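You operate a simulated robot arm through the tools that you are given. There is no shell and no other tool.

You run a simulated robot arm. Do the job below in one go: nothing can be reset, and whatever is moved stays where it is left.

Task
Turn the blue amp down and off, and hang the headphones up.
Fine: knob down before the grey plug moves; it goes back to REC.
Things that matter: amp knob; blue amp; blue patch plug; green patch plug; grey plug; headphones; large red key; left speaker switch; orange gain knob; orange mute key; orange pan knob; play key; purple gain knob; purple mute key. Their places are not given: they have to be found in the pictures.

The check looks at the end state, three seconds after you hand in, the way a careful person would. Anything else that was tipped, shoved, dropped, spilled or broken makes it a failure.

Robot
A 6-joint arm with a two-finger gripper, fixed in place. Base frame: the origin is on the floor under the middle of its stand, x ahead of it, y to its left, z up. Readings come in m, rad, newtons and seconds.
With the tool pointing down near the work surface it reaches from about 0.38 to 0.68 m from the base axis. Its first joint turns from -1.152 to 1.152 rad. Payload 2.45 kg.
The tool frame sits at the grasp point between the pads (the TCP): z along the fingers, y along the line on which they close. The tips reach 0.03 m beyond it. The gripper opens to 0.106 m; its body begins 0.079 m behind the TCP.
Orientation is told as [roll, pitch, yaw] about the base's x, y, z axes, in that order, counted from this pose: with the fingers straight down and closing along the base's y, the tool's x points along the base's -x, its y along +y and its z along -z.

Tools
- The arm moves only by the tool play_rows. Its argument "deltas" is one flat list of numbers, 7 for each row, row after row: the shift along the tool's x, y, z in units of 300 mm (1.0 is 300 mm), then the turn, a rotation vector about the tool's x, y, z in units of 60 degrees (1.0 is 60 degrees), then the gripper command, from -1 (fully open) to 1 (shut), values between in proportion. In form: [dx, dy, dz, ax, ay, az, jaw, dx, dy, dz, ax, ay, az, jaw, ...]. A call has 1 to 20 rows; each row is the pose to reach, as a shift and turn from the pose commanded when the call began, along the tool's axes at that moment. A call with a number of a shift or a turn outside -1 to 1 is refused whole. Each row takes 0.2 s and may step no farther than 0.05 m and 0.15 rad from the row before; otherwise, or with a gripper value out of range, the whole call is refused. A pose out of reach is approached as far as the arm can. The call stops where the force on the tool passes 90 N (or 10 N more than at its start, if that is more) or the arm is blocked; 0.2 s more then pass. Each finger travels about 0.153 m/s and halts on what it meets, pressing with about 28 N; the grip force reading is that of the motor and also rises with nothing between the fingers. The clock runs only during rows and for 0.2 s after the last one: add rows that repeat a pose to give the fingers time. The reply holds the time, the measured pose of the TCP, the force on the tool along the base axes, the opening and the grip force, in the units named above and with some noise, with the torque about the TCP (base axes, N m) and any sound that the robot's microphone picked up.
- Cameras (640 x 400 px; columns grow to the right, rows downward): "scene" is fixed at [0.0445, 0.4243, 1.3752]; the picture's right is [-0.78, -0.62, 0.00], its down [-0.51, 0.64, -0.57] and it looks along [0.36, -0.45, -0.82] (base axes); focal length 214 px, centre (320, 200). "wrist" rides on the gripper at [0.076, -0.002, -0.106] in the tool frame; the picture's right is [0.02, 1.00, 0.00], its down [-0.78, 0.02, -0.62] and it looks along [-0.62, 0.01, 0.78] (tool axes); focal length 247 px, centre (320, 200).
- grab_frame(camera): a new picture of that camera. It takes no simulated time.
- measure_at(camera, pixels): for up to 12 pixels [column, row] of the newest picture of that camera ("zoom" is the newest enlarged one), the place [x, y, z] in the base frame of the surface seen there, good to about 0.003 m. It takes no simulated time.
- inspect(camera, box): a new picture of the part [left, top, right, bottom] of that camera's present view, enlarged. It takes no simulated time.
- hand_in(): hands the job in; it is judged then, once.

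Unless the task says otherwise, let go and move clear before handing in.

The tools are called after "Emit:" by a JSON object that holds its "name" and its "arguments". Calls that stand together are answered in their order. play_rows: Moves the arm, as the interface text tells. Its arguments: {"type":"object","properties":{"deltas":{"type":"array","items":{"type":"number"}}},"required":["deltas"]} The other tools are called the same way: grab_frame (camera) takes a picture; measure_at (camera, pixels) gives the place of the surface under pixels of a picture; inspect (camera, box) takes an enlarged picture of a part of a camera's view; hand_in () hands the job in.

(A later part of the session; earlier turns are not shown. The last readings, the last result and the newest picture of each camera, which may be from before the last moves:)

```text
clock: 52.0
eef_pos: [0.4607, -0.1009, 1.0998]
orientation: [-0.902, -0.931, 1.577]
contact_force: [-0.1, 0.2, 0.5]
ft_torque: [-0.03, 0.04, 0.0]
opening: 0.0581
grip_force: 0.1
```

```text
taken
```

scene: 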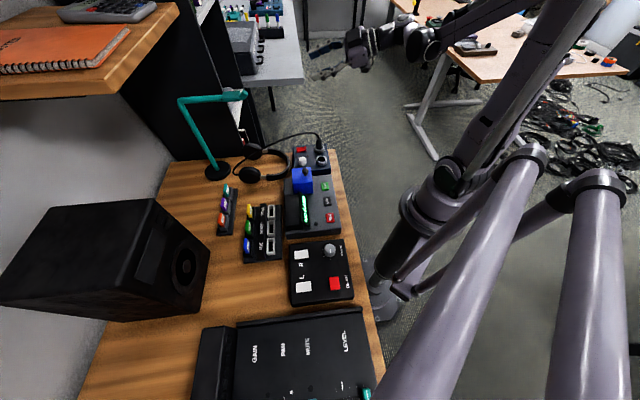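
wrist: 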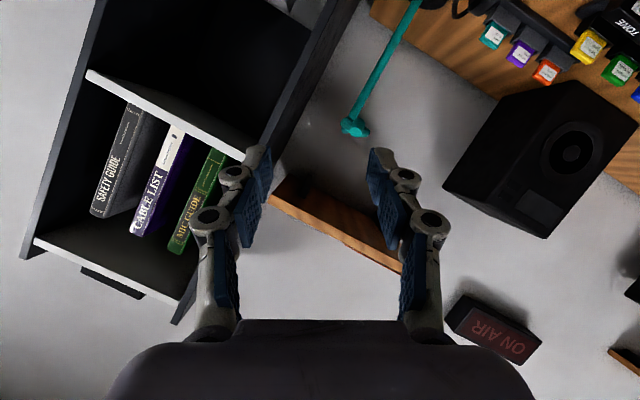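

The flip is reachable, and the final orientation (pointing (0.78,0.50,-0.37)) matches my calculation. I'll dry-run the reach toward the stand at a safe height (1.10 m, to the right of and above the arm).

Emit:
{"name": "play_rows", "arguments": {"deltas": [-0.0464, -0.0131, 0.1159, 0, 0, 0, -0.1, -0.0927, -0.0262, 0.2317, 0, 0, 0, -0.1, -0.1391, -0.0393, 0.3476, 0, 0, 0, -0.1, -0.1854, -0.0523, 0.4634, 0, 0, 0, -0.1, -0.2318, -0.0654, 0.5793, 0, 0, 0, -0.1, -0.2781, -0.0785, 0.6951, 0, 0, 0, -0.1, -0.3245, -0.0916, 0.811, 0, 0, 0, -0.1, -0.3245, -0.0916, 0.811, 0, 0, 0, -0.1]}}

Emit:
{"name": "grab_frame", "arguments": {"camera": "scene"}}

Emit:
{"name": "grab_frame", "arguments": {"camera": "wrist"}}

Emit:
{"name": "inspect", "arguments": {"camera": "scene", "box": [170, 40, 330, 140]}}

```text
clock: 53.8
eef_pos: [0.6691, 0.0635, 1.0969]
orientation: [-0.899, -0.926, 1.576]
contact_force: [0.0, -0.5, -0.3]
ft_torque: [0.02, -0.02, 0.03]
opening: 0.0583
grip_force: 0.1
```

```text
taken
```

scene: 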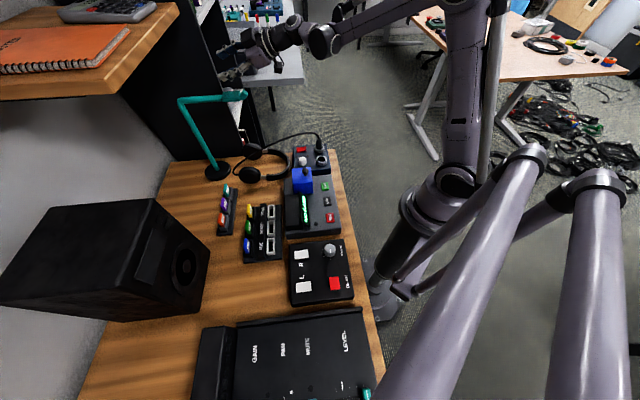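

```text
taken
```

wrist: 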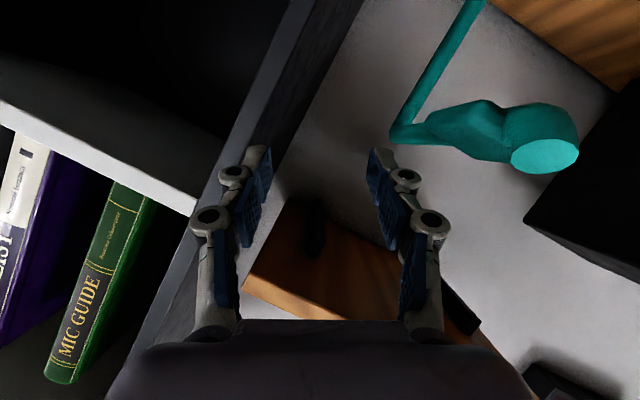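

```text
4.00 times, centred on (250, 90) of scene
```

zoom: 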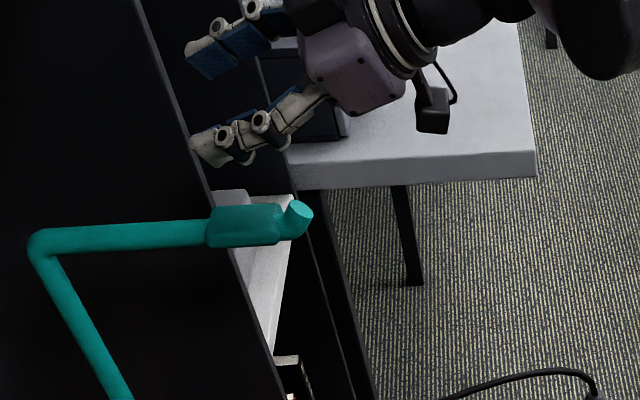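

The reach near the stand works (0.669,0.064,1.097). From this vantage I'll measure the saddle and tip precisely.

Emit:
{"name": "inspect", "arguments": {"camera": "wrist", "box": [380, 60, 620, 200]}}

Emit:
{"name": "measure_at", "arguments": {"camera": "wrist", "pixels": [[545, 155], [545, 110], [570, 120], [510, 115], [515, 150], [480, 110], [475, 145], [440, 115], [430, 138], [400, 138], [440, 70], [490, 130]]}}

```text
2.67 times, centred on (500, 130) of wrist
```

zoom: 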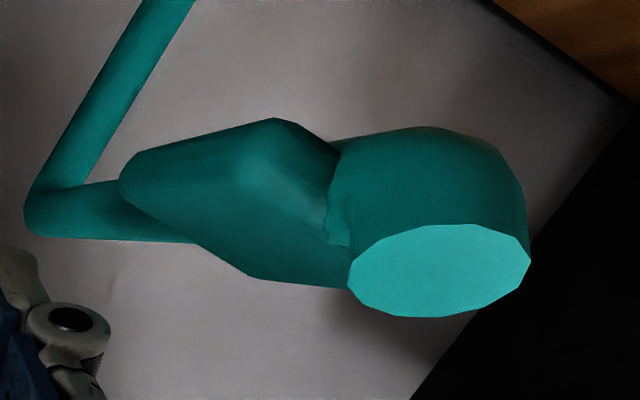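

```text
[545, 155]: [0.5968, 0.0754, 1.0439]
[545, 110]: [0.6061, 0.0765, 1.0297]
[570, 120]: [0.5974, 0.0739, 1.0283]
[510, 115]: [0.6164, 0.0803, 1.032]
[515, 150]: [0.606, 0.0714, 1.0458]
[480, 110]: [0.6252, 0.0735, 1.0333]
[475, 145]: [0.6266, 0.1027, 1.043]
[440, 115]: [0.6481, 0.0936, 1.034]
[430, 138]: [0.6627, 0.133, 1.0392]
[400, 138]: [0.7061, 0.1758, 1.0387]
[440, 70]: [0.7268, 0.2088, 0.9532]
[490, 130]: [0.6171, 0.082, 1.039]
```

The saddle top is at z≈1.044, centred at about v=(x−y)/√2≈0.3675 and (x+y)/√2≈0.518, with the tip near (0.597,0.075). The dry run succeeded, so I'll reverse back and undo the flip.

Emit:
{"name": "play_rows", "arguments": {"deltas": [0.0464, 0.0131, -0.1159, 0, 0, 0, -0.1, 0.0927, 0.0262, -0.2317, 0, 0, 0, -0.1, 0.1391, 0.0393, -0.3476, 0, 0, 0, -0.1, 0.1854, 0.0523, -0.4634, 0, 0, 0, -0.1, 0.2318, 0.0654, -0.5793, 0, 0, 0, -0.1, 0.2781, 0.0785, -0.6951, 0, 0, 0, -0.1, 0.3245, 0.0916, -0.811, 0, 0, 0, -0.1, 0.3245, 0.0916, -0.811, 0, 0, 0, -0.1]}}

Emit:
{"name": "play_rows", "arguments": {"deltas": [0, 0, 0, 0.0333, 0.0415, 0.1131, -0.1, 0, 0, 0, 0.0667, 0.083, 0.2262, -0.1, 0, 0, 0, 0.1, 0.1245, 0.3392, -0.1, 0, 0, 0, 0.1334, 0.166, 0.4523, -0.1, 0, 0, 0, 0.1667, 0.2075, 0.5654, -0.1, 0, 0, 0, 0.2, 0.249, 0.6785, -0.1, 0, 0, 0, 0.2334, 0.2905, 0.7915, -0.1, 0, 0, 0, 0.2667, 0.332, 0.9046, -0.1, 0, 0, 0, 0.2667, 0.332, 0.9046, -0.1]}}

Emit:
{"name": "play_rows", "arguments": {"deltas": [0, 0, 0, 0.0333, 0.0415, 0.1131, -0.1, 0, 0, 0, 0.0667, 0.083, 0.2262, -0.1, 0, 0, 0, 0.1, 0.1245, 0.3392, -0.1, 0, 0, 0, 0.1334, 0.166, 0.4523, -0.1, 0, 0, 0, 0.1667, 0.2075, 0.5654, -0.1, 0, 0, 0, 0.2, 0.249, 0.6785, -0.1, 0, 0, 0, 0.2334, 0.2905, 0.7915, -0.1, 0, 0, 0, 0.2667, 0.332, 0.9046, -0.1, 0, 0, 0, 0.2667, 0.332, 0.9046, -0.1]}}

Emit:
{"name": "play_rows", "arguments": {"deltas": [0, 0, 0, 0.0333, 0.0415, 0.1131, -0.1, 0, 0, 0, 0.0667, 0.083, 0.2262, -0.1, 0, 0, 0, 0.1, 0.1245, 0.3392, -0.1, 0, 0, 0, 0.1334, 0.166, 0.4523, -0.1, 0, 0, 0, 0.1667, 0.2075, 0.5654, -0.1, 0, 0, 0, 0.2, 0.249, 0.6785, -0.1, 0, 0, 0, 0.2334, 0.2905, 0.7915, -0.1, 0, 0, 0, 0.2667, 0.332, 0.9046, -0.1, 0, 0, 0, 0.2667, 0.332, 0.9046, -0.1]}}

```text
clock: 55.6
eef_pos: [0.4571, -0.101, 1.1031]
orientation: [-0.9, -0.928, 1.575]
contact_force: [-0.6, 0.1, 0.0]
ft_torque: [0.01, 0.0, -0.03]
opening: 0.0583
grip_force: 0.2
```

```text
clock: 57.6
eef_pos: [0.4595, -0.0999, 1.1016]
orientation: [0.295, -0.856, -0.174]
contact_force: [0.3, -0.7, -0.4]
ft_torque: [0.02, 0.0, 0.03]
opening: 0.0583
grip_force: 0.1
```

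```text
clock: 59.6
eef_pos: [0.4603, -0.1004, 1.1005]
orientation: [0.444, -0.144, -1.024]
contact_force: [-0.4, 0.7, 0.4]
ft_torque: [0.0, -0.01, -0.03]
opening: 0.0584
grip_force: 0.0
```

```text
clock: 61.6
eef_pos: [0.4609, -0.1009, 1.1]
orientation: [0.001, 0.439, -1.868]
contact_force: [0.1, -0.1, 0.5]
ft_torque: [-0.01, -0.02, 0.0]
opening: 0.0582
grip_force: 0.0
```

Back in the grasp orientation. I'll move to a point 20 cm up the approach line above the headband's left side, with the jaw at ~4 cm, and look.

Emit:
{"name": "play_rows", "arguments": {"deltas": [0.0262, -0.0043, 0.124, 0, 0, 0, 0.0, 0.0524, -0.0085, 0.248, 0, 0, 0, 0.245, 0.0786, -0.0128, 0.372, 0, 0, 0, 0.245, 0.1048, -0.017, 0.496, 0, 0, 0, 0.245, 0.131, -0.0213, 0.62, 0, 0, 0, 0.245, 0.131, -0.0213, 0.62, 0, 0, 0, 0.245]}}

Emit:
{"name": "grab_frame", "arguments": {"camera": "wrist"}}

Emit:
{"name": "inspect", "arguments": {"camera": "wrist", "box": [220, 0, 460, 180]}}

```text
clock: 63.0
eef_pos: [0.4862, 0.0123, 0.9469]
orientation: [0.0, 0.438, -1.865]
contact_force: [0.8, 0.4, -0.5]
ft_torque: [0.0, 0.03, 0.02]
opening: 0.0399
grip_force: 0.0
```

```text
taken
```

wrist: 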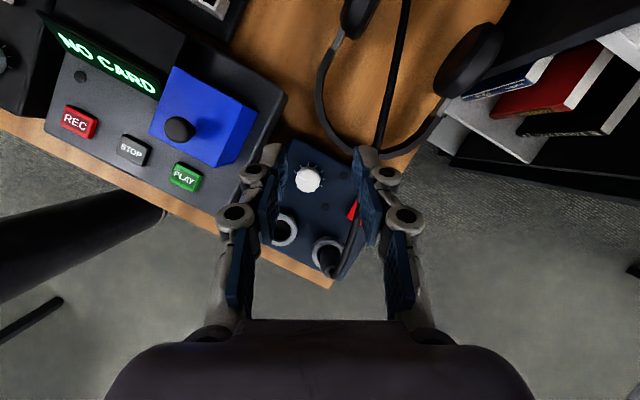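

```text
2.22 times, centred on (340, 90) of wrist
```

zoom: 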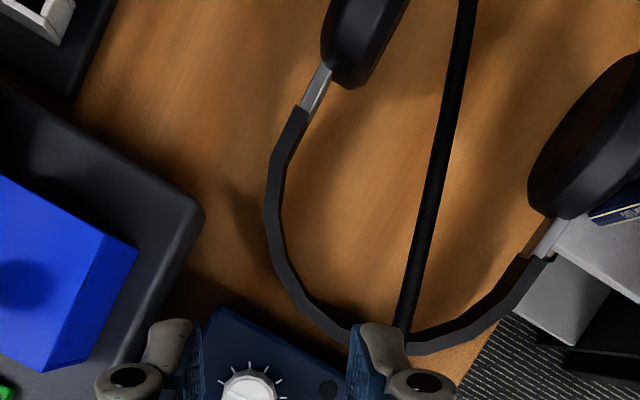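

The tool axis projects to about pixel (320,87), right on the strap's left side (zoom (275,194)), whose tangent is nearly aligned with the tool x axis. I'll zoom in and measure the strap there.

Emit:
{"name": "inspect", "arguments": {"camera": "wrist", "box": [295, 55, 355, 125]}}

Emit:
{"name": "measure_at", "arguments": {"camera": "zoom", "pixels": [[200, 150], [210, 150], [220, 150], [230, 150], [195, 200], [205, 200], [215, 200], [225, 200], [235, 200], [205, 260], [215, 260], [225, 260]]}}

```text
5.71 times, centred on (325, 90) of wrist
```

zoom: 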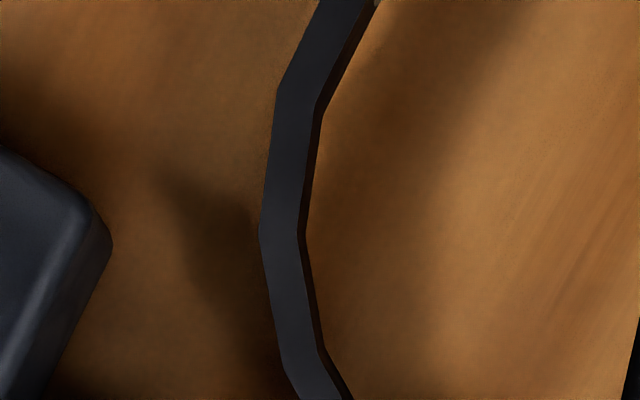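

```text
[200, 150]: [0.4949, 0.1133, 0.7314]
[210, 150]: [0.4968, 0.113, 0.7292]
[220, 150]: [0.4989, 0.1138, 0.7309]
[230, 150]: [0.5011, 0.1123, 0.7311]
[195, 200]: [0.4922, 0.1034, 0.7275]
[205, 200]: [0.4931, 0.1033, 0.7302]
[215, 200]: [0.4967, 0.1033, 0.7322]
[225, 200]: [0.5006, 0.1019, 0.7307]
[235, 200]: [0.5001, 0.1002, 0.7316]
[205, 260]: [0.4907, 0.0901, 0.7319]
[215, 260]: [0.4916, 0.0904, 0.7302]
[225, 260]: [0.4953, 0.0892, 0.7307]
```

The strap's straight segment (zoom from (278,95) to (262,232)) is about 8 mm thick, centred on the tool axis, and turned ~7° clockwise from my tool x; the recorder corner at zoom (110,245) is close to where the outer finger will go. I'll measure that corner and the strap top.

Emit:
{"name": "measure_at", "arguments": {"camera": "zoom", "pixels": [[100, 225], [80, 195], [105, 245], [90, 280], [60, 250], [290, 165], [285, 200], [300, 110], [285, 250], [298, 320], [316, 165], [350, 40]]}}

```text
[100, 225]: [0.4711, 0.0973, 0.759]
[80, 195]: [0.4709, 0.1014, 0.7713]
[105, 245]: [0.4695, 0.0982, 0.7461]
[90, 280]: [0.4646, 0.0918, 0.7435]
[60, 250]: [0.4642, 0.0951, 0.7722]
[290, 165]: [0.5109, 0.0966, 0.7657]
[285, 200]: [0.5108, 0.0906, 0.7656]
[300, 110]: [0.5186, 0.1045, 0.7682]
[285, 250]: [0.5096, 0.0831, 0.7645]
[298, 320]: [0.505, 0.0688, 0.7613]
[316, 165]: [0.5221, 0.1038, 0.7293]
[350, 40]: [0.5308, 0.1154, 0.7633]
```

The recorder corner (0.471,0.099, top z≈0.772) leaves ~8 mm clearance if I narrow the jaw to 3.2 cm. I'll align yaw by -6.7°, advance to 10 cm from the strap, and recheck.

Emit:
{"name": "play_rows", "arguments": {"deltas": [0.0039, -0.0038, 0.0853, -0.0118, 0, 0.0253, 0.4, 0.0079, -0.0077, 0.1705, -0.0236, 0, 0.0506, 0.4, 0.0118, -0.0115, 0.2558, -0.0354, 0, 0.0759, 0.4, 0.0157, -0.0153, 0.341, -0.0472, 0, 0.1012, 0.4, 0.0157, -0.0153, 0.341, -0.0472, 0, 0.1012, 0.4]}}

Emit:
{"name": "grab_frame", "arguments": {"camera": "wrist"}}

Emit:
{"name": "inspect", "arguments": {"camera": "wrist", "box": [270, 90, 370, 190]}}

```text
clock: 64.2
eef_pos: [0.4974, 0.0584, 0.8564]
orientation: [0.0, 0.439, -1.984]
contact_force: [-0.2, -0.3, -0.1]
ft_torque: [-0.06, 0.0, 0.0]
opening: 0.0316
grip_force: 0.1
```

```text
taken
```

wrist: 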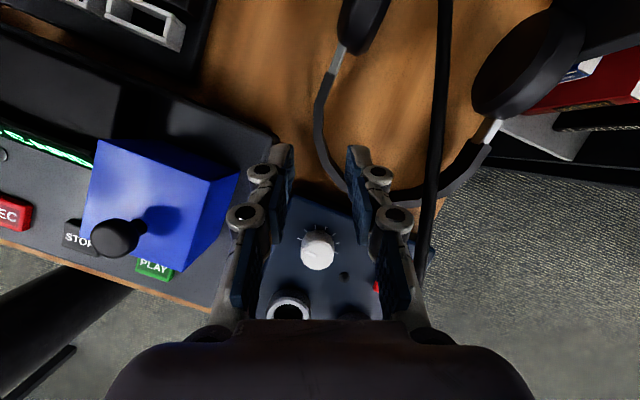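

```text
4.00 times, centred on (320, 140) of wrist
```

zoom: 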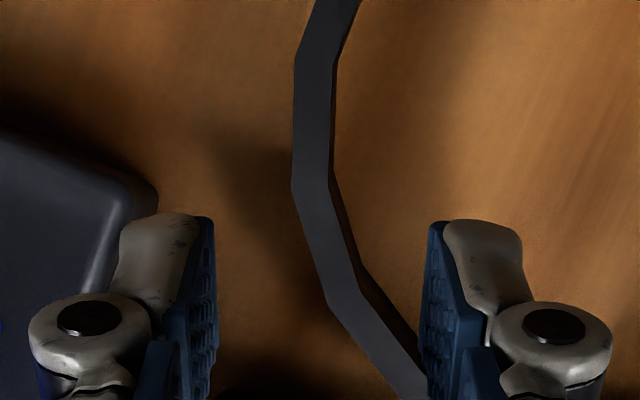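

The strap segment is now parallel to the fingers and about 2 mm left of the tool axis (zoom 313 vs 322). I'll correct that and advance the last 10 cm with the strap between the fingers.

Emit:
{"name": "play_rows", "arguments": {"deltas": [0, -0.0063, 0.08, 0, 0, 0, 0.4, 0, -0.0063, 0.16, 0, 0, 0, 0.4, 0, -0.0063, 0.23, 0, 0, 0, 0.4, 0, -0.0063, 0.28, 0, 0, 0, 0.4, 0, -0.0063, 0.31, 0, 0, 0, 0.4, 0, -0.0063, 0.331, 0, 0, 0, 0.4, 0, -0.0063, 0.331, 0, 0, 0, 0.4]}}

Emit:
{"name": "grab_frame", "arguments": {"camera": "wrist"}}

Emit:
{"name": "inspect", "arguments": {"camera": "wrist", "box": [250, 110, 390, 230]}}

Emit:
{"name": "inspect", "arguments": {"camera": "scene", "box": [210, 90, 350, 190]}}

```text
clock: 65.8
eef_pos: [0.5128, 0.0985, 0.7666]
orientation: [0.002, 0.437, -1.983]
contact_force: [-0.7, 0.5, 0.6]
ft_torque: [0.03, -0.02, 0.01]
opening: 0.0319
grip_force: 0.0
```

```text
taken
```

wrist: 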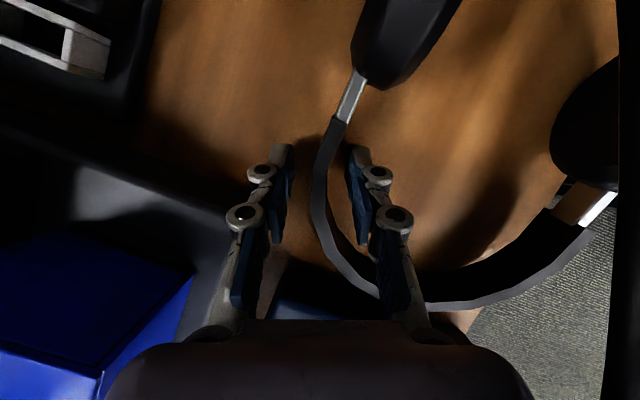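

```text
3.33 times, centred on (320, 170) of wrist
```

zoom: 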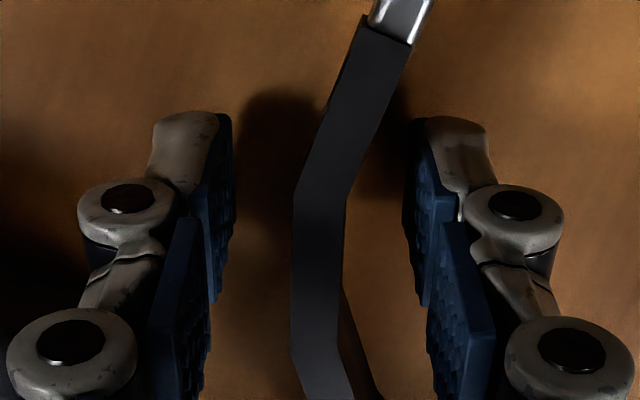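

```text
4.00 times, centred on (280, 140) of scene
```

zoom: 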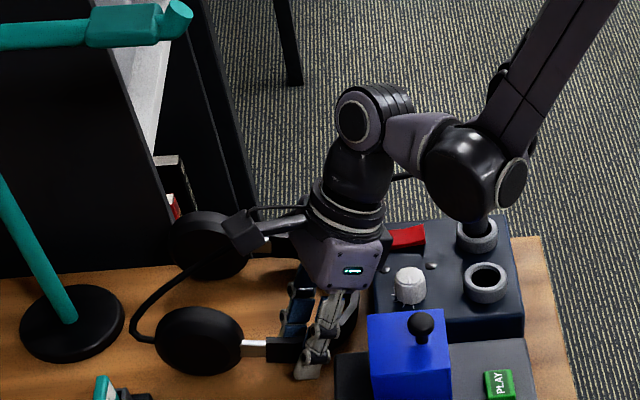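

The strap lies centred between the pads (zoom (320,240)) with no contact force. I'll close firmly on it.

Emit:
{"name": "play_rows", "arguments": {"deltas": [0, 0, 0, 0, 0, 0, 0.6, 0, 0, 0, 0, 0, 0, 0.8, 0, 0, 0, 0, 0, 0, 1, 0, 0, 0, 0, 0, 0, 1, 0, 0, 0, 0, 0, 0, 1]}}

Emit:
{"name": "inspect", "arguments": {"camera": "wrist", "box": [250, 110, 390, 230]}}

```text
clock: 67.0
eef_pos: [0.5127, 0.099, 0.7675]
orientation: [0.001, 0.439, -1.982]
contact_force: [-0.5, 1.9, 1.5]
ft_torque: [0.02, -0.46, 0.26]
opening: 0.0076
grip_force: 27.8
```

```text
3.33 times, centred on (320, 170) of wrist
```

zoom: 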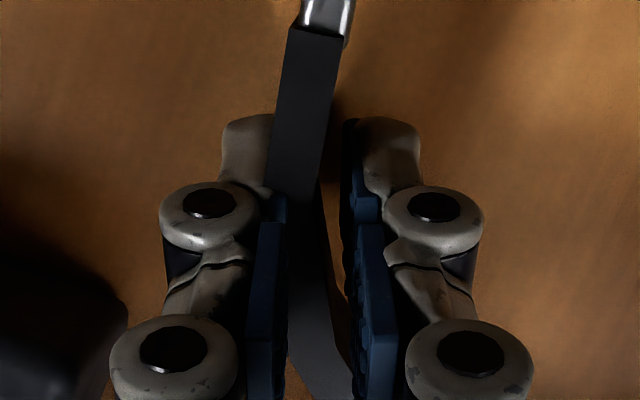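

Grip closed at 7.6 mm on the strap. I'll lift 5 cm vertically in small steps and check that it holds.

Emit:
{"name": "play_rows", "arguments": {"deltas": [0.014, 0, -0.03, 0, 0, 0, 1, 0.028, 0, -0.06, 0, 0, 0, 1, 0.042, 0, -0.09, 0, 0, 0, 1, 0.056, 0, -0.12, 0, 0, 0, 1, 0.0704, 0, -0.151, 0, 0, 0, 1, 0.0704, 0, -0.151, 0, 0, 0, 1]}}

Emit:
{"name": "grab_frame", "arguments": {"camera": "wrist"}}

Emit:
{"name": "inspect", "arguments": {"camera": "scene", "box": [190, 80, 350, 190]}}

```text
clock: 68.4
eef_pos: [0.5125, 0.0992, 0.8176]
orientation: [0.001, 0.438, -1.984]
contact_force: [0.3, -0.6, -2.5]
ft_torque: [-0.05, 0.22, -0.01]
opening: 0.0076
grip_force: 27.7
```

```text
taken
```

wrist: 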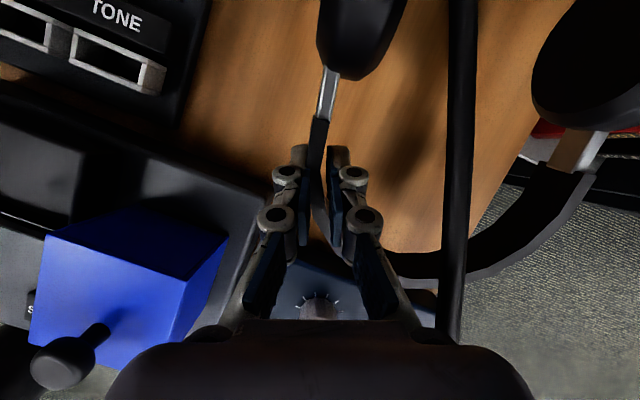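

```text
3.64 times, centred on (270, 135) of scene
```

zoom: 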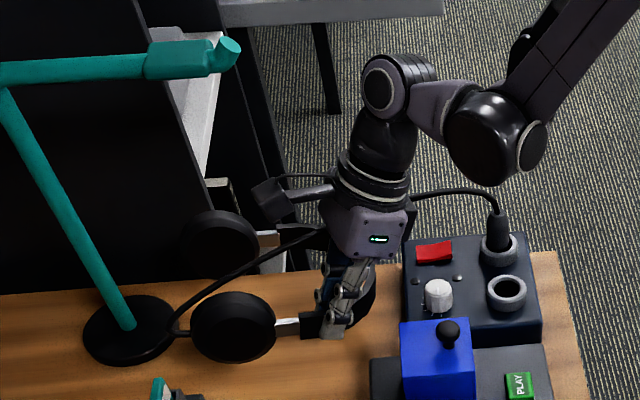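

The headphones lift cleanly (about 2.5 N, grip steady at 7.6 mm), and the cable passes freely. I'll move up and back toward the robot, keeping the cups clear of the stand arm.

Emit:
{"name": "play_rows", "arguments": {"deltas": [-0.0218, -0.0093, -0.0733, 0, 0, 0, 1, -0.0437, -0.0185, -0.1467, 0, 0, 0, 1, -0.0655, -0.0278, -0.22, 0, 0, 0, 1, -0.0873, -0.037, -0.2933, 0, 0, 0, 1, -0.1092, -0.0463, -0.3667, 0, 0, 0, 1, -0.131, -0.0555, -0.44, 0, 0, 0, 1, -0.131, -0.0555, -0.44, 0, 0, 0, 1]}}

Emit:
{"name": "grab_frame", "arguments": {"camera": "scene"}}

Emit:
{"name": "grab_frame", "arguments": {"camera": "wrist"}}

```text
clock: 70.0
eef_pos: [0.4605, 0.02, 0.923]
orientation: [0.001, 0.44, -1.982]
contact_force: [-0.1, 0.0, -1.9]
ft_torque: [-0.05, 0.21, 0.0]
opening: 0.0079
grip_force: 27.9
```

```text
taken
```

scene: 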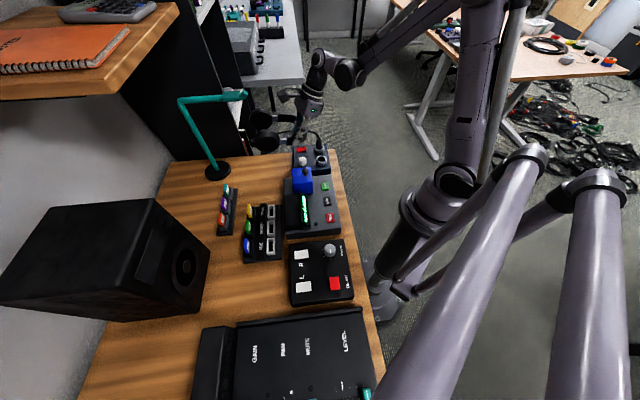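

```text
taken
```

wrist: 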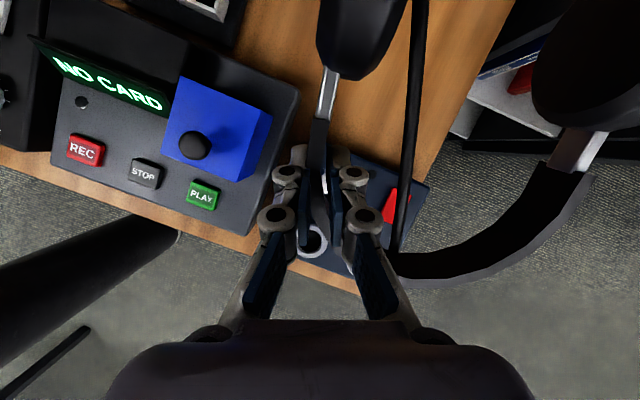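

The headphones are firmly held. I'll continue up and right to the free space above the amp (z≈1.08) for the flip.

Emit:
{"name": "play_rows", "arguments": {"deltas": [-0.0113, 0.021, -0.0893, 0, 0, 0, 1, -0.0226, 0.042, -0.1786, 0, 0, 0, 1, -0.0339, 0.063, -0.2679, 0, 0, 0, 1, -0.0451, 0.084, -0.3571, 0, 0, 0, 1, -0.0564, 0.105, -0.4464, 0, 0, 0, 1, -0.0677, 0.126, -0.5357, 0, 0, 0, 1, -0.079, 0.147, -0.625, 0, 0, 0, 1, -0.079, 0.147, -0.625, 0, 0, 0, 1]}}

Emit:
{"name": "inspect", "arguments": {"camera": "scene", "box": [230, 30, 390, 170]}}

Emit:
{"name": "grab_frame", "arguments": {"camera": "wrist"}}

```text
clock: 71.8
eef_pos: [0.4613, -0.0904, 1.0807]
orientation: [0.0, 0.438, -1.984]
contact_force: [-1.0, 0.4, -2.0]
ft_torque: [-0.06, 0.23, -0.02]
opening: 0.0076
grip_force: 28.2
```

```text
2.86 times, centred on (310, 100) of scene
```

zoom: 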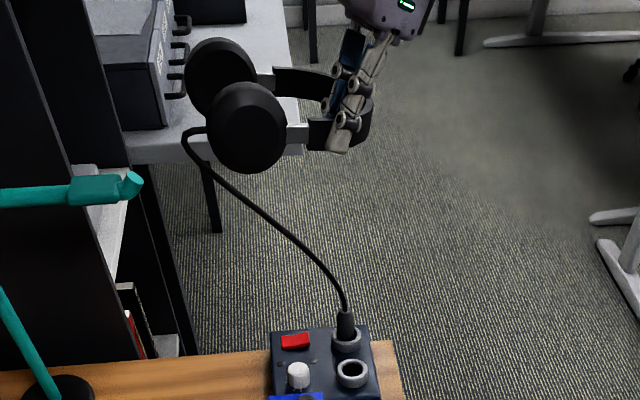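

```text
taken
```

wrist: 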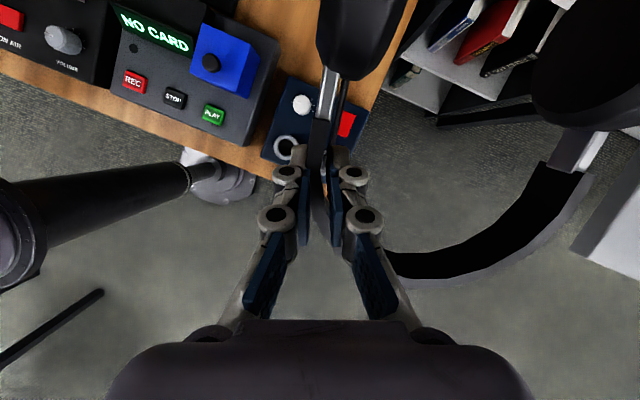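

Plug and cable are undisturbed. I'll now flip the headphones 180° about the tilted axis, starting with the first 60°.

Emit:
{"name": "play_rows", "arguments": {"deltas": [0, 0, 0, -0.0298, -0.0257, -0.0919, 1, 0, 0, 0, -0.0597, -0.0514, -0.1839, 1, 0, 0, 0, -0.0895, -0.0771, -0.2758, 1, 0, 0, 0, -0.1193, -0.1028, -0.3677, 1, 0, 0, 0, -0.1492, -0.1285, -0.4597, 1, 0, 0, 0, -0.179, -0.1541, -0.5516, 1, 0, 0, 0, -0.2088, -0.1798, -0.6435, 1, 0, 0, 0, -0.2386, -0.2055, -0.7354, 1, 0, 0, 0, -0.2685, -0.2312, -0.8274, 1, 0, 0, 0, -0.2983, -0.2569, -0.9193, 1, 0, 0, 0, -0.2983, -0.2569, -0.9193, 1]}}

Emit:
{"name": "grab_frame", "arguments": {"camera": "scene"}}

Emit:
{"name": "grab_frame", "arguments": {"camera": "wrist"}}

```text
clock: 74.2
eef_pos: [0.4614, -0.0905, 1.0813]
orientation: [0.506, -0.097, -1.116]
contact_force: [-0.4, 1.2, -2.2]
ft_torque: [-0.22, 0.15, 0.02]
opening: 0.0076
grip_force: 28.0
```

```text
taken
```

scene: 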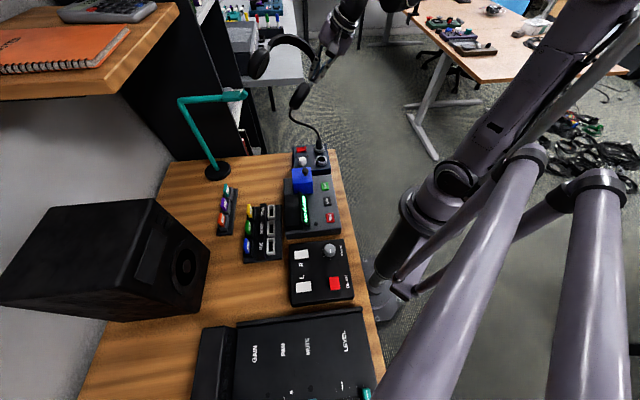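

```text
taken
```

wrist: 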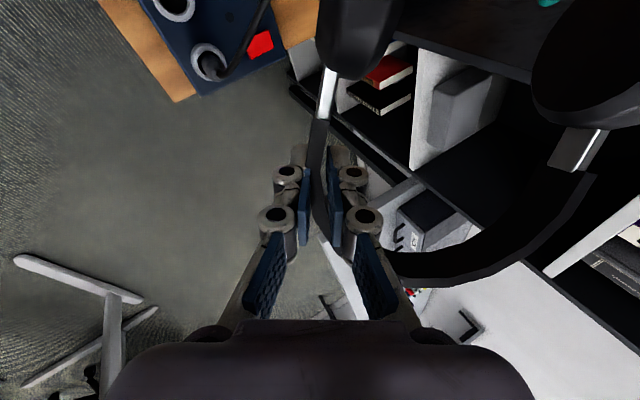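

The headphones stay fixed in the grip (same place in the wrist view) and clear of everything. I'll turn the second 60°.

Emit:
{"name": "play_rows", "arguments": {"deltas": [0, 0, 0, -0.0298, -0.0257, -0.0919, 1, 0, 0, 0, -0.0597, -0.0514, -0.1839, 1, 0, 0, 0, -0.0895, -0.0771, -0.2758, 1, 0, 0, 0, -0.1193, -0.1028, -0.3677, 1, 0, 0, 0, -0.1492, -0.1285, -0.4597, 1, 0, 0, 0, -0.179, -0.1541, -0.5516, 1, 0, 0, 0, -0.2088, -0.1798, -0.6435, 1, 0, 0, 0, -0.2386, -0.2055, -0.7354, 1, 0, 0, 0, -0.2685, -0.2312, -0.8274, 1, 0, 0, 0, -0.2983, -0.2569, -0.9193, 1, 0, 0, 0, -0.2983, -0.2569, -0.9193, 1]}}

Emit:
{"name": "grab_frame", "arguments": {"camera": "scene"}}

Emit:
{"name": "grab_frame", "arguments": {"camera": "wrist"}}

```text
clock: 76.6
eef_pos: [0.4603, -0.0901, 1.081]
orientation: [0.452, -0.818, -0.319]
contact_force: [0.8, 0.1, -3.5]
ft_torque: [-0.21, 0.01, 0.02]
opening: 0.0076
grip_force: 27.7
```

```text
taken
```

scene: 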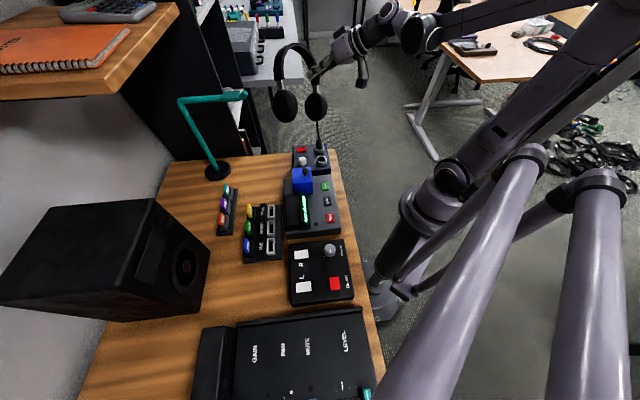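

```text
taken
```

wrist: 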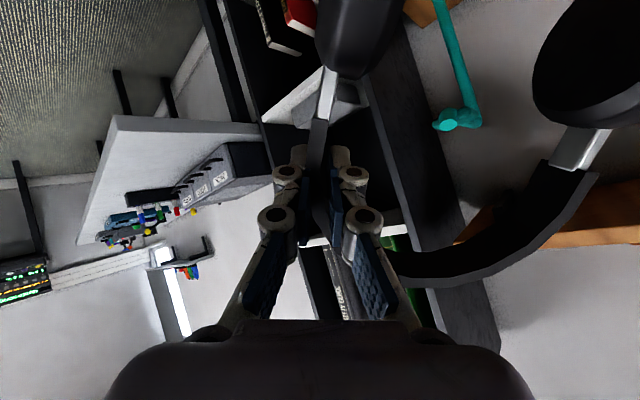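

The flip continues smoothly with constant load. I'll do the last 60°.

Emit:
{"name": "play_rows", "arguments": {"deltas": [0, 0, 0, -0.0298, -0.0257, -0.0919, 1, 0, 0, 0, -0.0597, -0.0514, -0.1839, 1, 0, 0, 0, -0.0895, -0.0771, -0.2758, 1, 0, 0, 0, -0.1193, -0.1028, -0.3677, 1, 0, 0, 0, -0.1492, -0.1285, -0.4597, 1, 0, 0, 0, -0.179, -0.1541, -0.5516, 1, 0, 0, 0, -0.2088, -0.1798, -0.6435, 1, 0, 0, 0, -0.2386, -0.2055, -0.7354, 1, 0, 0, 0, -0.2685, -0.2312, -0.8274, 1, 0, 0, 0, -0.2983, -0.2569, -0.9193, 1, 0, 0, 0, -0.2983, -0.2569, -0.9193, 1]}}

Emit:
{"name": "grab_frame", "arguments": {"camera": "scene"}}

Emit:
{"name": "grab_frame", "arguments": {"camera": "wrist"}}

Emit:
{"name": "inspect", "arguments": {"camera": "scene", "box": [220, 20, 380, 170]}}

```text
clock: 79.0
eef_pos: [0.4608, -0.0906, 1.0803]
orientation: [-0.749, -1.007, 1.451]
contact_force: [0.6, 1.1, -2.7]
ft_torque: [-0.08, -0.04, 0.01]
opening: 0.0076
grip_force: 27.8
```

```text
taken
```

scene: 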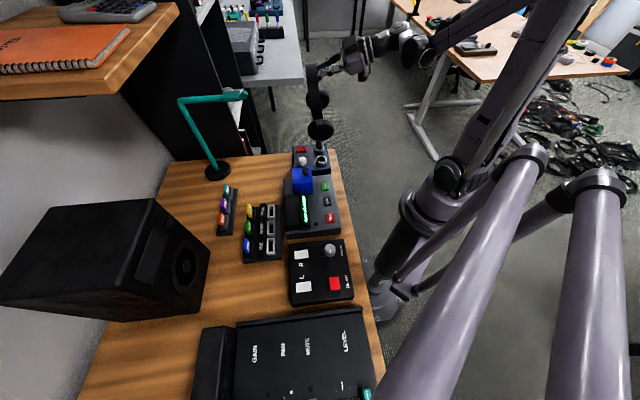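

```text
taken
```

wrist: 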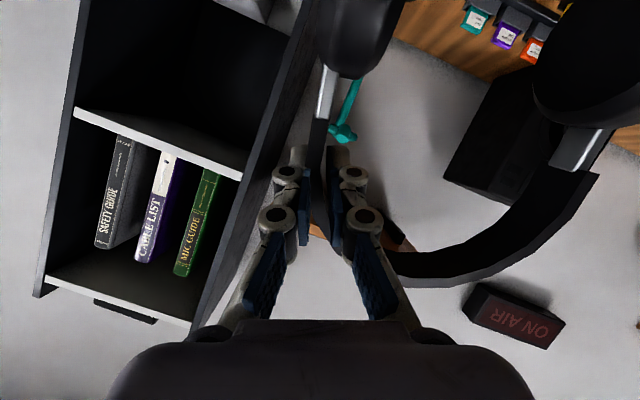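

```text
2.67 times, centred on (300, 95) of scene
```

zoom: 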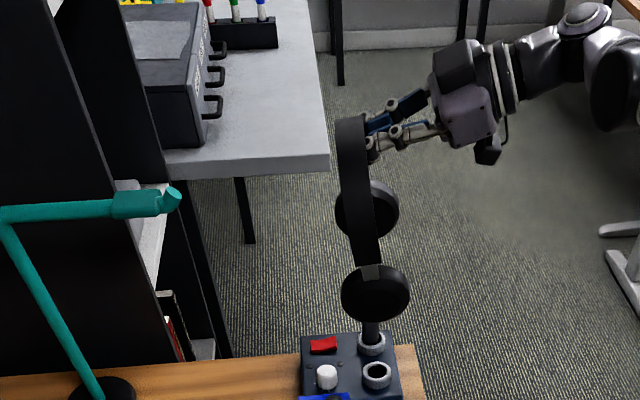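

The headphones are now upright: arch on top, cups hanging, arch plane square to the stand arm. I'll measure the arch and cups in both views to plan the hang precisely.

Emit:
{"name": "measure_at", "arguments": {"camera": "wrist", "pixels": [[322, 130], [325, 95], [350, 50], [395, 265], [430, 268], [460, 265], [490, 258], [530, 230], [560, 195], [575, 150], [600, 70], [440, 282]]}}

Emit:
{"name": "measure_at", "arguments": {"camera": "zoom", "pixels": [[352, 118], [340, 125], [362, 125], [355, 150], [358, 180], [362, 220], [368, 260], [372, 285], [375, 300], [390, 205], [345, 290], [400, 290]]}}

```text
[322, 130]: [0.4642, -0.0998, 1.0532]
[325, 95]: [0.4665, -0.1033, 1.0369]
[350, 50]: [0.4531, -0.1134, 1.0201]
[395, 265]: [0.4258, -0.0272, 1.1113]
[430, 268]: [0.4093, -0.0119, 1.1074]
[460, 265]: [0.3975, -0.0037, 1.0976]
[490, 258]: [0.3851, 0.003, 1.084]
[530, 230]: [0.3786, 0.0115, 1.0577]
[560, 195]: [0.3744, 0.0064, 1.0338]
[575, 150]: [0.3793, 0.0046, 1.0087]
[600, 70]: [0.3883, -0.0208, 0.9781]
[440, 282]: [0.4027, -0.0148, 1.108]
```

```text
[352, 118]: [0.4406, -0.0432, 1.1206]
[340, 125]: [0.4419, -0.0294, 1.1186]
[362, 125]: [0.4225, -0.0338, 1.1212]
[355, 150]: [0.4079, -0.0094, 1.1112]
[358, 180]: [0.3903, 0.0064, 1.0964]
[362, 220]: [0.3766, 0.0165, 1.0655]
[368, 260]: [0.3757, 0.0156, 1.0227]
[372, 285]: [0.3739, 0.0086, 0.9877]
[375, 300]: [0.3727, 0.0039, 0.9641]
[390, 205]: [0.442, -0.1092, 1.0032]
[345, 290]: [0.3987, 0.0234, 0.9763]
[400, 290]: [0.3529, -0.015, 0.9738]
```

The arch apex is at about (u=0.281, v=0.330) with its inner face at z≈1.114, and needs to go to (u=0.518, v=0.3675) on the saddle at z≈1.044. First I'll move to just in front of the stand tip, laterally aligned and at the current height.

Emit:
{"name": "play_rows", "arguments": {"deltas": [-0.0305, -0.0194, 0.0832, 0, 0, 0, 1, -0.061, -0.0388, 0.1664, 0, 0, 0, 1, -0.0915, -0.0582, 0.2497, 0, 0, 0, 1, -0.122, -0.0775, 0.3329, 0, 0, 0, 1, -0.1525, -0.0969, 0.4161, 0, 0, 0, 1, -0.183, -0.1163, 0.4993, 0, 0, 0, 1, -0.183, -0.1163, 0.4993, 0, 0, 0, 1]}}

Emit:
{"name": "grab_frame", "arguments": {"camera": "wrist"}}

Emit:
{"name": "grab_frame", "arguments": {"camera": "scene"}}

Emit:
{"name": "inspect", "arguments": {"camera": "scene", "box": [190, 40, 330, 150]}}

```text
clock: 80.6
eef_pos: [0.5999, -0.0028, 1.0802]
orientation: [-0.747, -1.007, 1.45]
contact_force: [-0.7, 0.1, -2.2]
ft_torque: [-0.12, -0.09, 0.0]
opening: 0.0076
grip_force: 27.9
```

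```text
taken
```

wrist: 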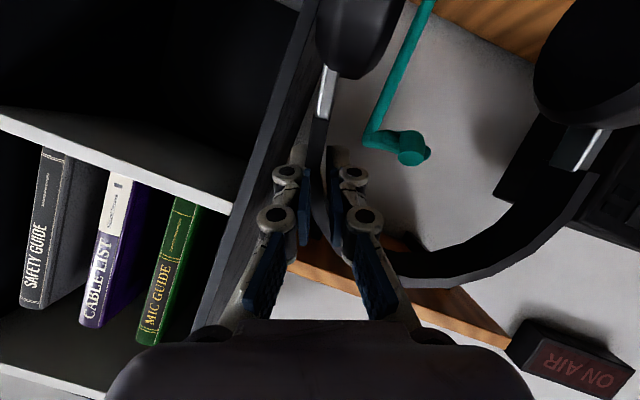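

```text
taken
```

scene: 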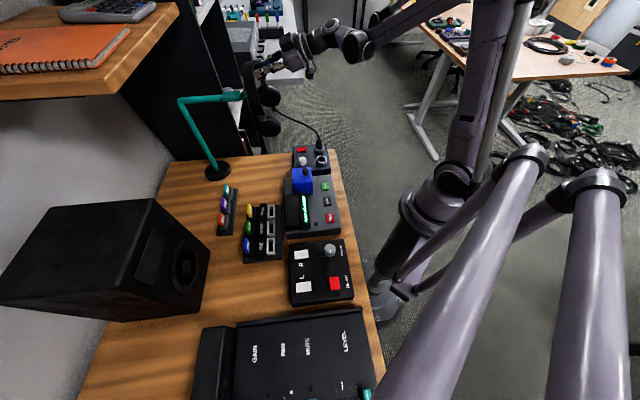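

```text
3.64 times, centred on (260, 95) of scene
```

zoom: 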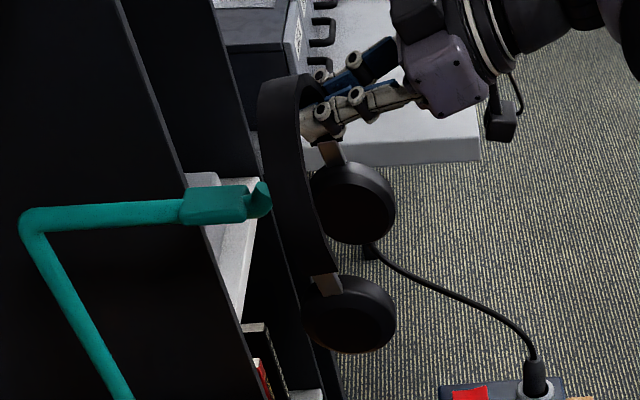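

The arch now stands just in front of the stand tip, seen through the arch at wrist pixel (410,147). I'll measure arch and tip relative positions again before sliding on.

Emit:
{"name": "measure_at", "arguments": {"camera": "zoom", "pixels": [[265, 88], [285, 78], [300, 78], [275, 110], [290, 180], [300, 230], [318, 262], [262, 195], [235, 195], [195, 200], [350, 320], [270, 140]]}}

Emit:
{"name": "measure_at", "arguments": {"camera": "wrist", "pixels": [[412, 150], [405, 138], [385, 140], [372, 135], [400, 258], [440, 262], [480, 250], [530, 215], [560, 180], [323, 130], [326, 95], [570, 150]]}}

Emit:
{"name": "inspect", "arguments": {"camera": "wrist", "box": [340, 90, 480, 200]}}

```text
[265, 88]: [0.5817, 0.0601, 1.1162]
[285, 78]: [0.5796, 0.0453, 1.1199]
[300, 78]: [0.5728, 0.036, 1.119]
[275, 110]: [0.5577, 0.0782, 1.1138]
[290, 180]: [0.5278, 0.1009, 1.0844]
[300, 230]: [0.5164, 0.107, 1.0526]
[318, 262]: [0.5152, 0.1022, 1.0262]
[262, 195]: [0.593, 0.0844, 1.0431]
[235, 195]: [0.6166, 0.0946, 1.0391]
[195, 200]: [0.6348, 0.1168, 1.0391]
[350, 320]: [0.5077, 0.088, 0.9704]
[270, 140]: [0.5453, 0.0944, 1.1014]
```

```text
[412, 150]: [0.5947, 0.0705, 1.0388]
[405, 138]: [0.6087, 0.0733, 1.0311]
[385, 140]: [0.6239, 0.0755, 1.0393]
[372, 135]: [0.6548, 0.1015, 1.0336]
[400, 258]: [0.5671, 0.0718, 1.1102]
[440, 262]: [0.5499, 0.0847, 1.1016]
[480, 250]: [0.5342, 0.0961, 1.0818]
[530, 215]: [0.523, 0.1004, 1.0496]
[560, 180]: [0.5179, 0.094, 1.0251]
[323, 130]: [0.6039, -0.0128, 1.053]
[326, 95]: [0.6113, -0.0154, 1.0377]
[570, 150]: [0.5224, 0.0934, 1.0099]
```

```text
3.64 times, centred on (410, 145) of wrist
```

zoom: 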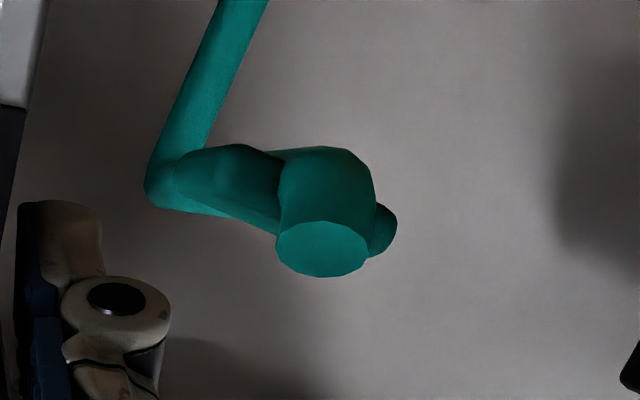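

The arch is centred on the arm (v 0.366 vs 0.367), strap at u≈0.442, with its inner face ≈6 cm above the tip. I'll slide it 7.6 cm along the arm so the strap is over the saddle.

Emit:
{"name": "play_rows", "arguments": {"deltas": [-0.0214, 0, 0.0459, 0, 0, 0, 1, -0.0428, 0, 0.0918, 0, 0, 0, 1, -0.0642, 0, 0.1376, 0, 0, 0, 1, -0.0856, 0, 0.1835, 0, 0, 0, 1, -0.107, 0, 0.2294, 0, 0, 0, 1, -0.107, 0, 0.2294, 0, 0, 0, 1]}}

Emit:
{"name": "grab_frame", "arguments": {"camera": "wrist"}}

Emit:
{"name": "grab_frame", "arguments": {"camera": "scene"}}

Emit:
{"name": "inspect", "arguments": {"camera": "scene", "box": [180, 40, 320, 150]}}

```text
clock: 82.0
eef_pos: [0.6531, 0.0494, 1.08]
orientation: [-0.748, -1.006, 1.452]
contact_force: [0.6, -1.2, -2.7]
ft_torque: [-0.1, -0.08, 0.03]
opening: 0.0075
grip_force: 28.1
```

```text
taken
```

wrist: 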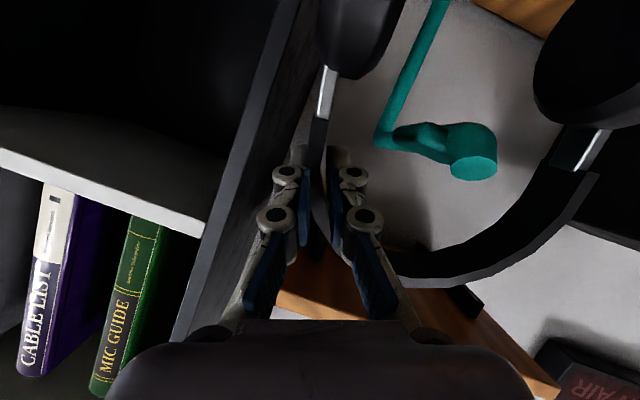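

```text
taken
```

scene: 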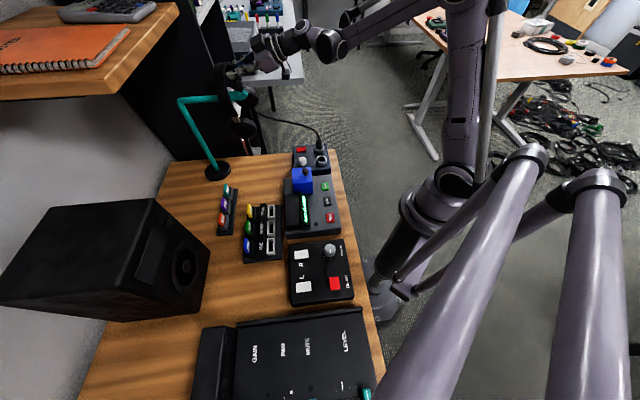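

```text
3.64 times, centred on (250, 95) of scene
```

zoom: 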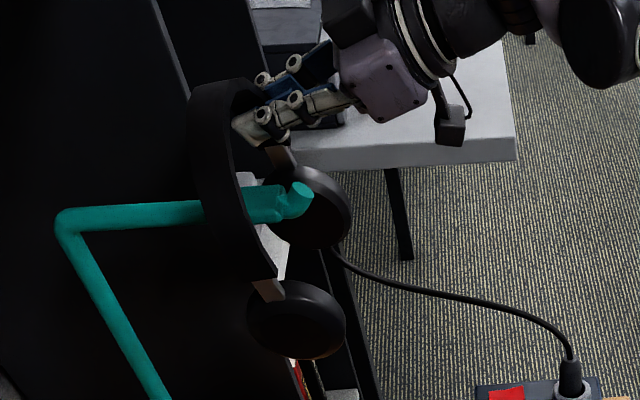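

The stand arm now passes through the arch with the strap over the saddle (zoom (220,150)–(265,200)). I'll verify the apex position before lowering.

Emit:
{"name": "measure_at", "arguments": {"camera": "zoom", "pixels": [[195, 92], [215, 82], [230, 80], [205, 130], [225, 200], [245, 250], [230, 110], [262, 270], [300, 200], [270, 200], [120, 215], [255, 205]]}}

Emit:
{"name": "measure_at", "arguments": {"camera": "wrist", "pixels": [[475, 168], [470, 140], [440, 130], [425, 140], [405, 142], [400, 262], [430, 268], [460, 262], [500, 245], [550, 195], [323, 130], [326, 95]]}}

```text
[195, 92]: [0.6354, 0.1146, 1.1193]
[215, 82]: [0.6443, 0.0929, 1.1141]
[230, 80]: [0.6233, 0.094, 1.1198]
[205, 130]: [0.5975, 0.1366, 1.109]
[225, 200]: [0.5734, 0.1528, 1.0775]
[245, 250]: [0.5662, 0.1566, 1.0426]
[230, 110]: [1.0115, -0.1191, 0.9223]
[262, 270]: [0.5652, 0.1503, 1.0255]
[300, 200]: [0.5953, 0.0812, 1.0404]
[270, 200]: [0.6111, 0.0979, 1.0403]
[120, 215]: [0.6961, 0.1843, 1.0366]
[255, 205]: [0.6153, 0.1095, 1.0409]
```

```text
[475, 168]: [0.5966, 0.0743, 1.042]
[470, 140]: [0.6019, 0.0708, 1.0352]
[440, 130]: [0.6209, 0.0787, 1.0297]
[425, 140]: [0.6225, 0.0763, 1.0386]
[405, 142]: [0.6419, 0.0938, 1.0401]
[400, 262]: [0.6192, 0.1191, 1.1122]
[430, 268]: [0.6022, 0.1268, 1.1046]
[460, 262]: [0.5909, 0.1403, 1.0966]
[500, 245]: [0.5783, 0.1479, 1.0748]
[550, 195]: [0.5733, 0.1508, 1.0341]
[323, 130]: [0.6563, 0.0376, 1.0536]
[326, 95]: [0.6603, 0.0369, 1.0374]
```

The strap is centred over the saddle (u≈0.519, v≈0.37). I'll lower it 5 cm vertically, then check.

Emit:
{"name": "play_rows", "arguments": {"deltas": [0.0282, 0.0121, 0.0131, 0, 0, 0, 1, 0.0563, 0.0242, 0.0262, 0, 0, 0, 1, 0.0845, 0.0364, 0.0394, 0, 0, 0, 1, 0.1126, 0.0485, 0.0525, 0, 0, 0, 1, 0.1408, 0.0606, 0.0656, 0, 0, 0, 1, 0.1408, 0.0606, 0.0656, 0, 0, 0, 1]}}

Emit:
{"name": "grab_frame", "arguments": {"camera": "wrist"}}

Emit:
{"name": "inspect", "arguments": {"camera": "scene", "box": [180, 50, 320, 160]}}

```text
clock: 83.4
eef_pos: [0.6529, 0.0493, 1.0299]
orientation: [-0.748, -1.007, 1.451]
contact_force: [-0.3, -1.2, -1.6]
ft_torque: [-0.1, -0.08, 0.01]
opening: 0.0077
grip_force: 27.8
```

```text
taken
```

wrist: 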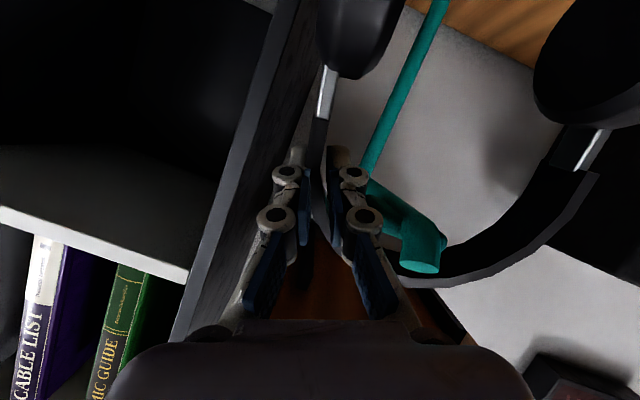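

```text
3.64 times, centred on (250, 105) of scene
```

zoom: 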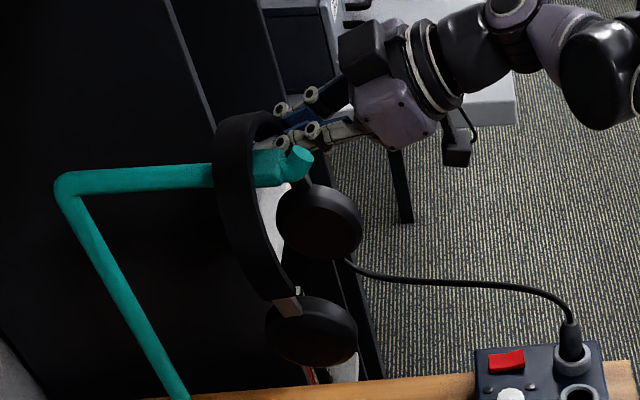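

The strap's inner face is now ~2 cm above the saddle. I'll lower another 12 mm slowly and check the force.

Emit:
{"name": "play_rows", "arguments": {"deltas": [0.0085, 0.0036, 0.0039, 0, 0, 0, 1, 0.0169, 0.0073, 0.0079, 0, 0, 0, 1, 0.0253, 0.0109, 0.0118, 0, 0, 0, 1, 0.0338, 0.0145, 0.0158, 0, 0, 0, 1, 0.0338, 0.0145, 0.0158, 0, 0, 0, 1]}}

Emit:
{"name": "inspect", "arguments": {"camera": "scene", "box": [200, 70, 280, 130]}}

Emit:
{"name": "inspect", "arguments": {"camera": "wrist", "box": [300, 130, 480, 310]}}

```text
clock: 84.6
eef_pos: [0.6541, 0.0494, 1.0185]
orientation: [-0.746, -1.008, 1.45]
contact_force: [0.6, 0.3, -2.2]
ft_torque: [-0.07, -0.04, 0.0]
opening: 0.0075
grip_force: 27.7
```

```text
6.67 times, centred on (240, 100) of scene
```

zoom: 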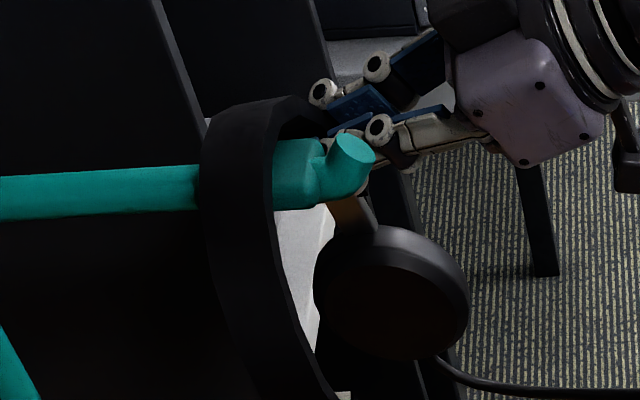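

```text
2.22 times, centred on (390, 220) of wrist
```

zoom: 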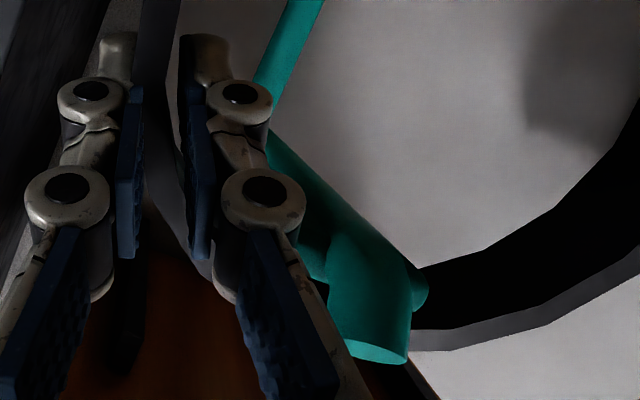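

Still only the headphones' weight on the tool (-2.2 N), so no contact yet. I'll check the gap between the inner finger's knuckles and the stand arm.

Emit:
{"name": "measure_at", "arguments": {"camera": "zoom", "pixels": [[262, 190], [298, 190], [240, 92], [268, 100], [315, 215], [310, 250], [335, 290], [345, 330], [300, 330], [330, 370], [420, 290], [460, 330]]}}

```text
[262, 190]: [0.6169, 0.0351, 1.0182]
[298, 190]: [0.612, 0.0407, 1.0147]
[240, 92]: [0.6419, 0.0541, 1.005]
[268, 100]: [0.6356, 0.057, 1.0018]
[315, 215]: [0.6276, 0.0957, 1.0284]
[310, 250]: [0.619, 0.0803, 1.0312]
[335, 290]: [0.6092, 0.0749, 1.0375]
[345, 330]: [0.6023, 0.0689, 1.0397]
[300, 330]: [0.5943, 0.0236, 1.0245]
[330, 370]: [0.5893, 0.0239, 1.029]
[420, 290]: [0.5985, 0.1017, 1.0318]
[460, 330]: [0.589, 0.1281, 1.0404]
```

The inner finger is ~2 cm clear of the saddle side. I'll lower in 2 mm steps until the strap rests.

Emit:
{"name": "play_rows", "arguments": {"deltas": [0.0056, 0.0024, 0.0026, 0, 0, 0, 1, 0.0113, 0.0048, 0.0053, 0, 0, 0, 1, 0.0169, 0.0073, 0.0079, 0, 0, 0, 1, 0.0169, 0.0073, 0.0079, 0, 0, 0, 1]}}

Emit:
{"name": "inspect", "arguments": {"camera": "scene", "box": [200, 70, 280, 130]}}

```text
clock: 85.6
eef_pos: [0.654, 0.0491, 1.0125]
orientation: [-0.749, -1.01, 1.448]
contact_force: [6.0, -0.3, 10.2]
ft_torque: [0.55, 0.11, -0.27]
opening: 0.0077
grip_force: 28.3
```

```text
6.67 times, centred on (240, 100) of scene
```

zoom: 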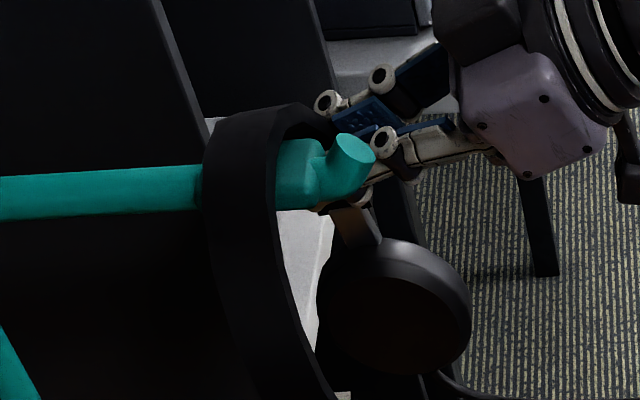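

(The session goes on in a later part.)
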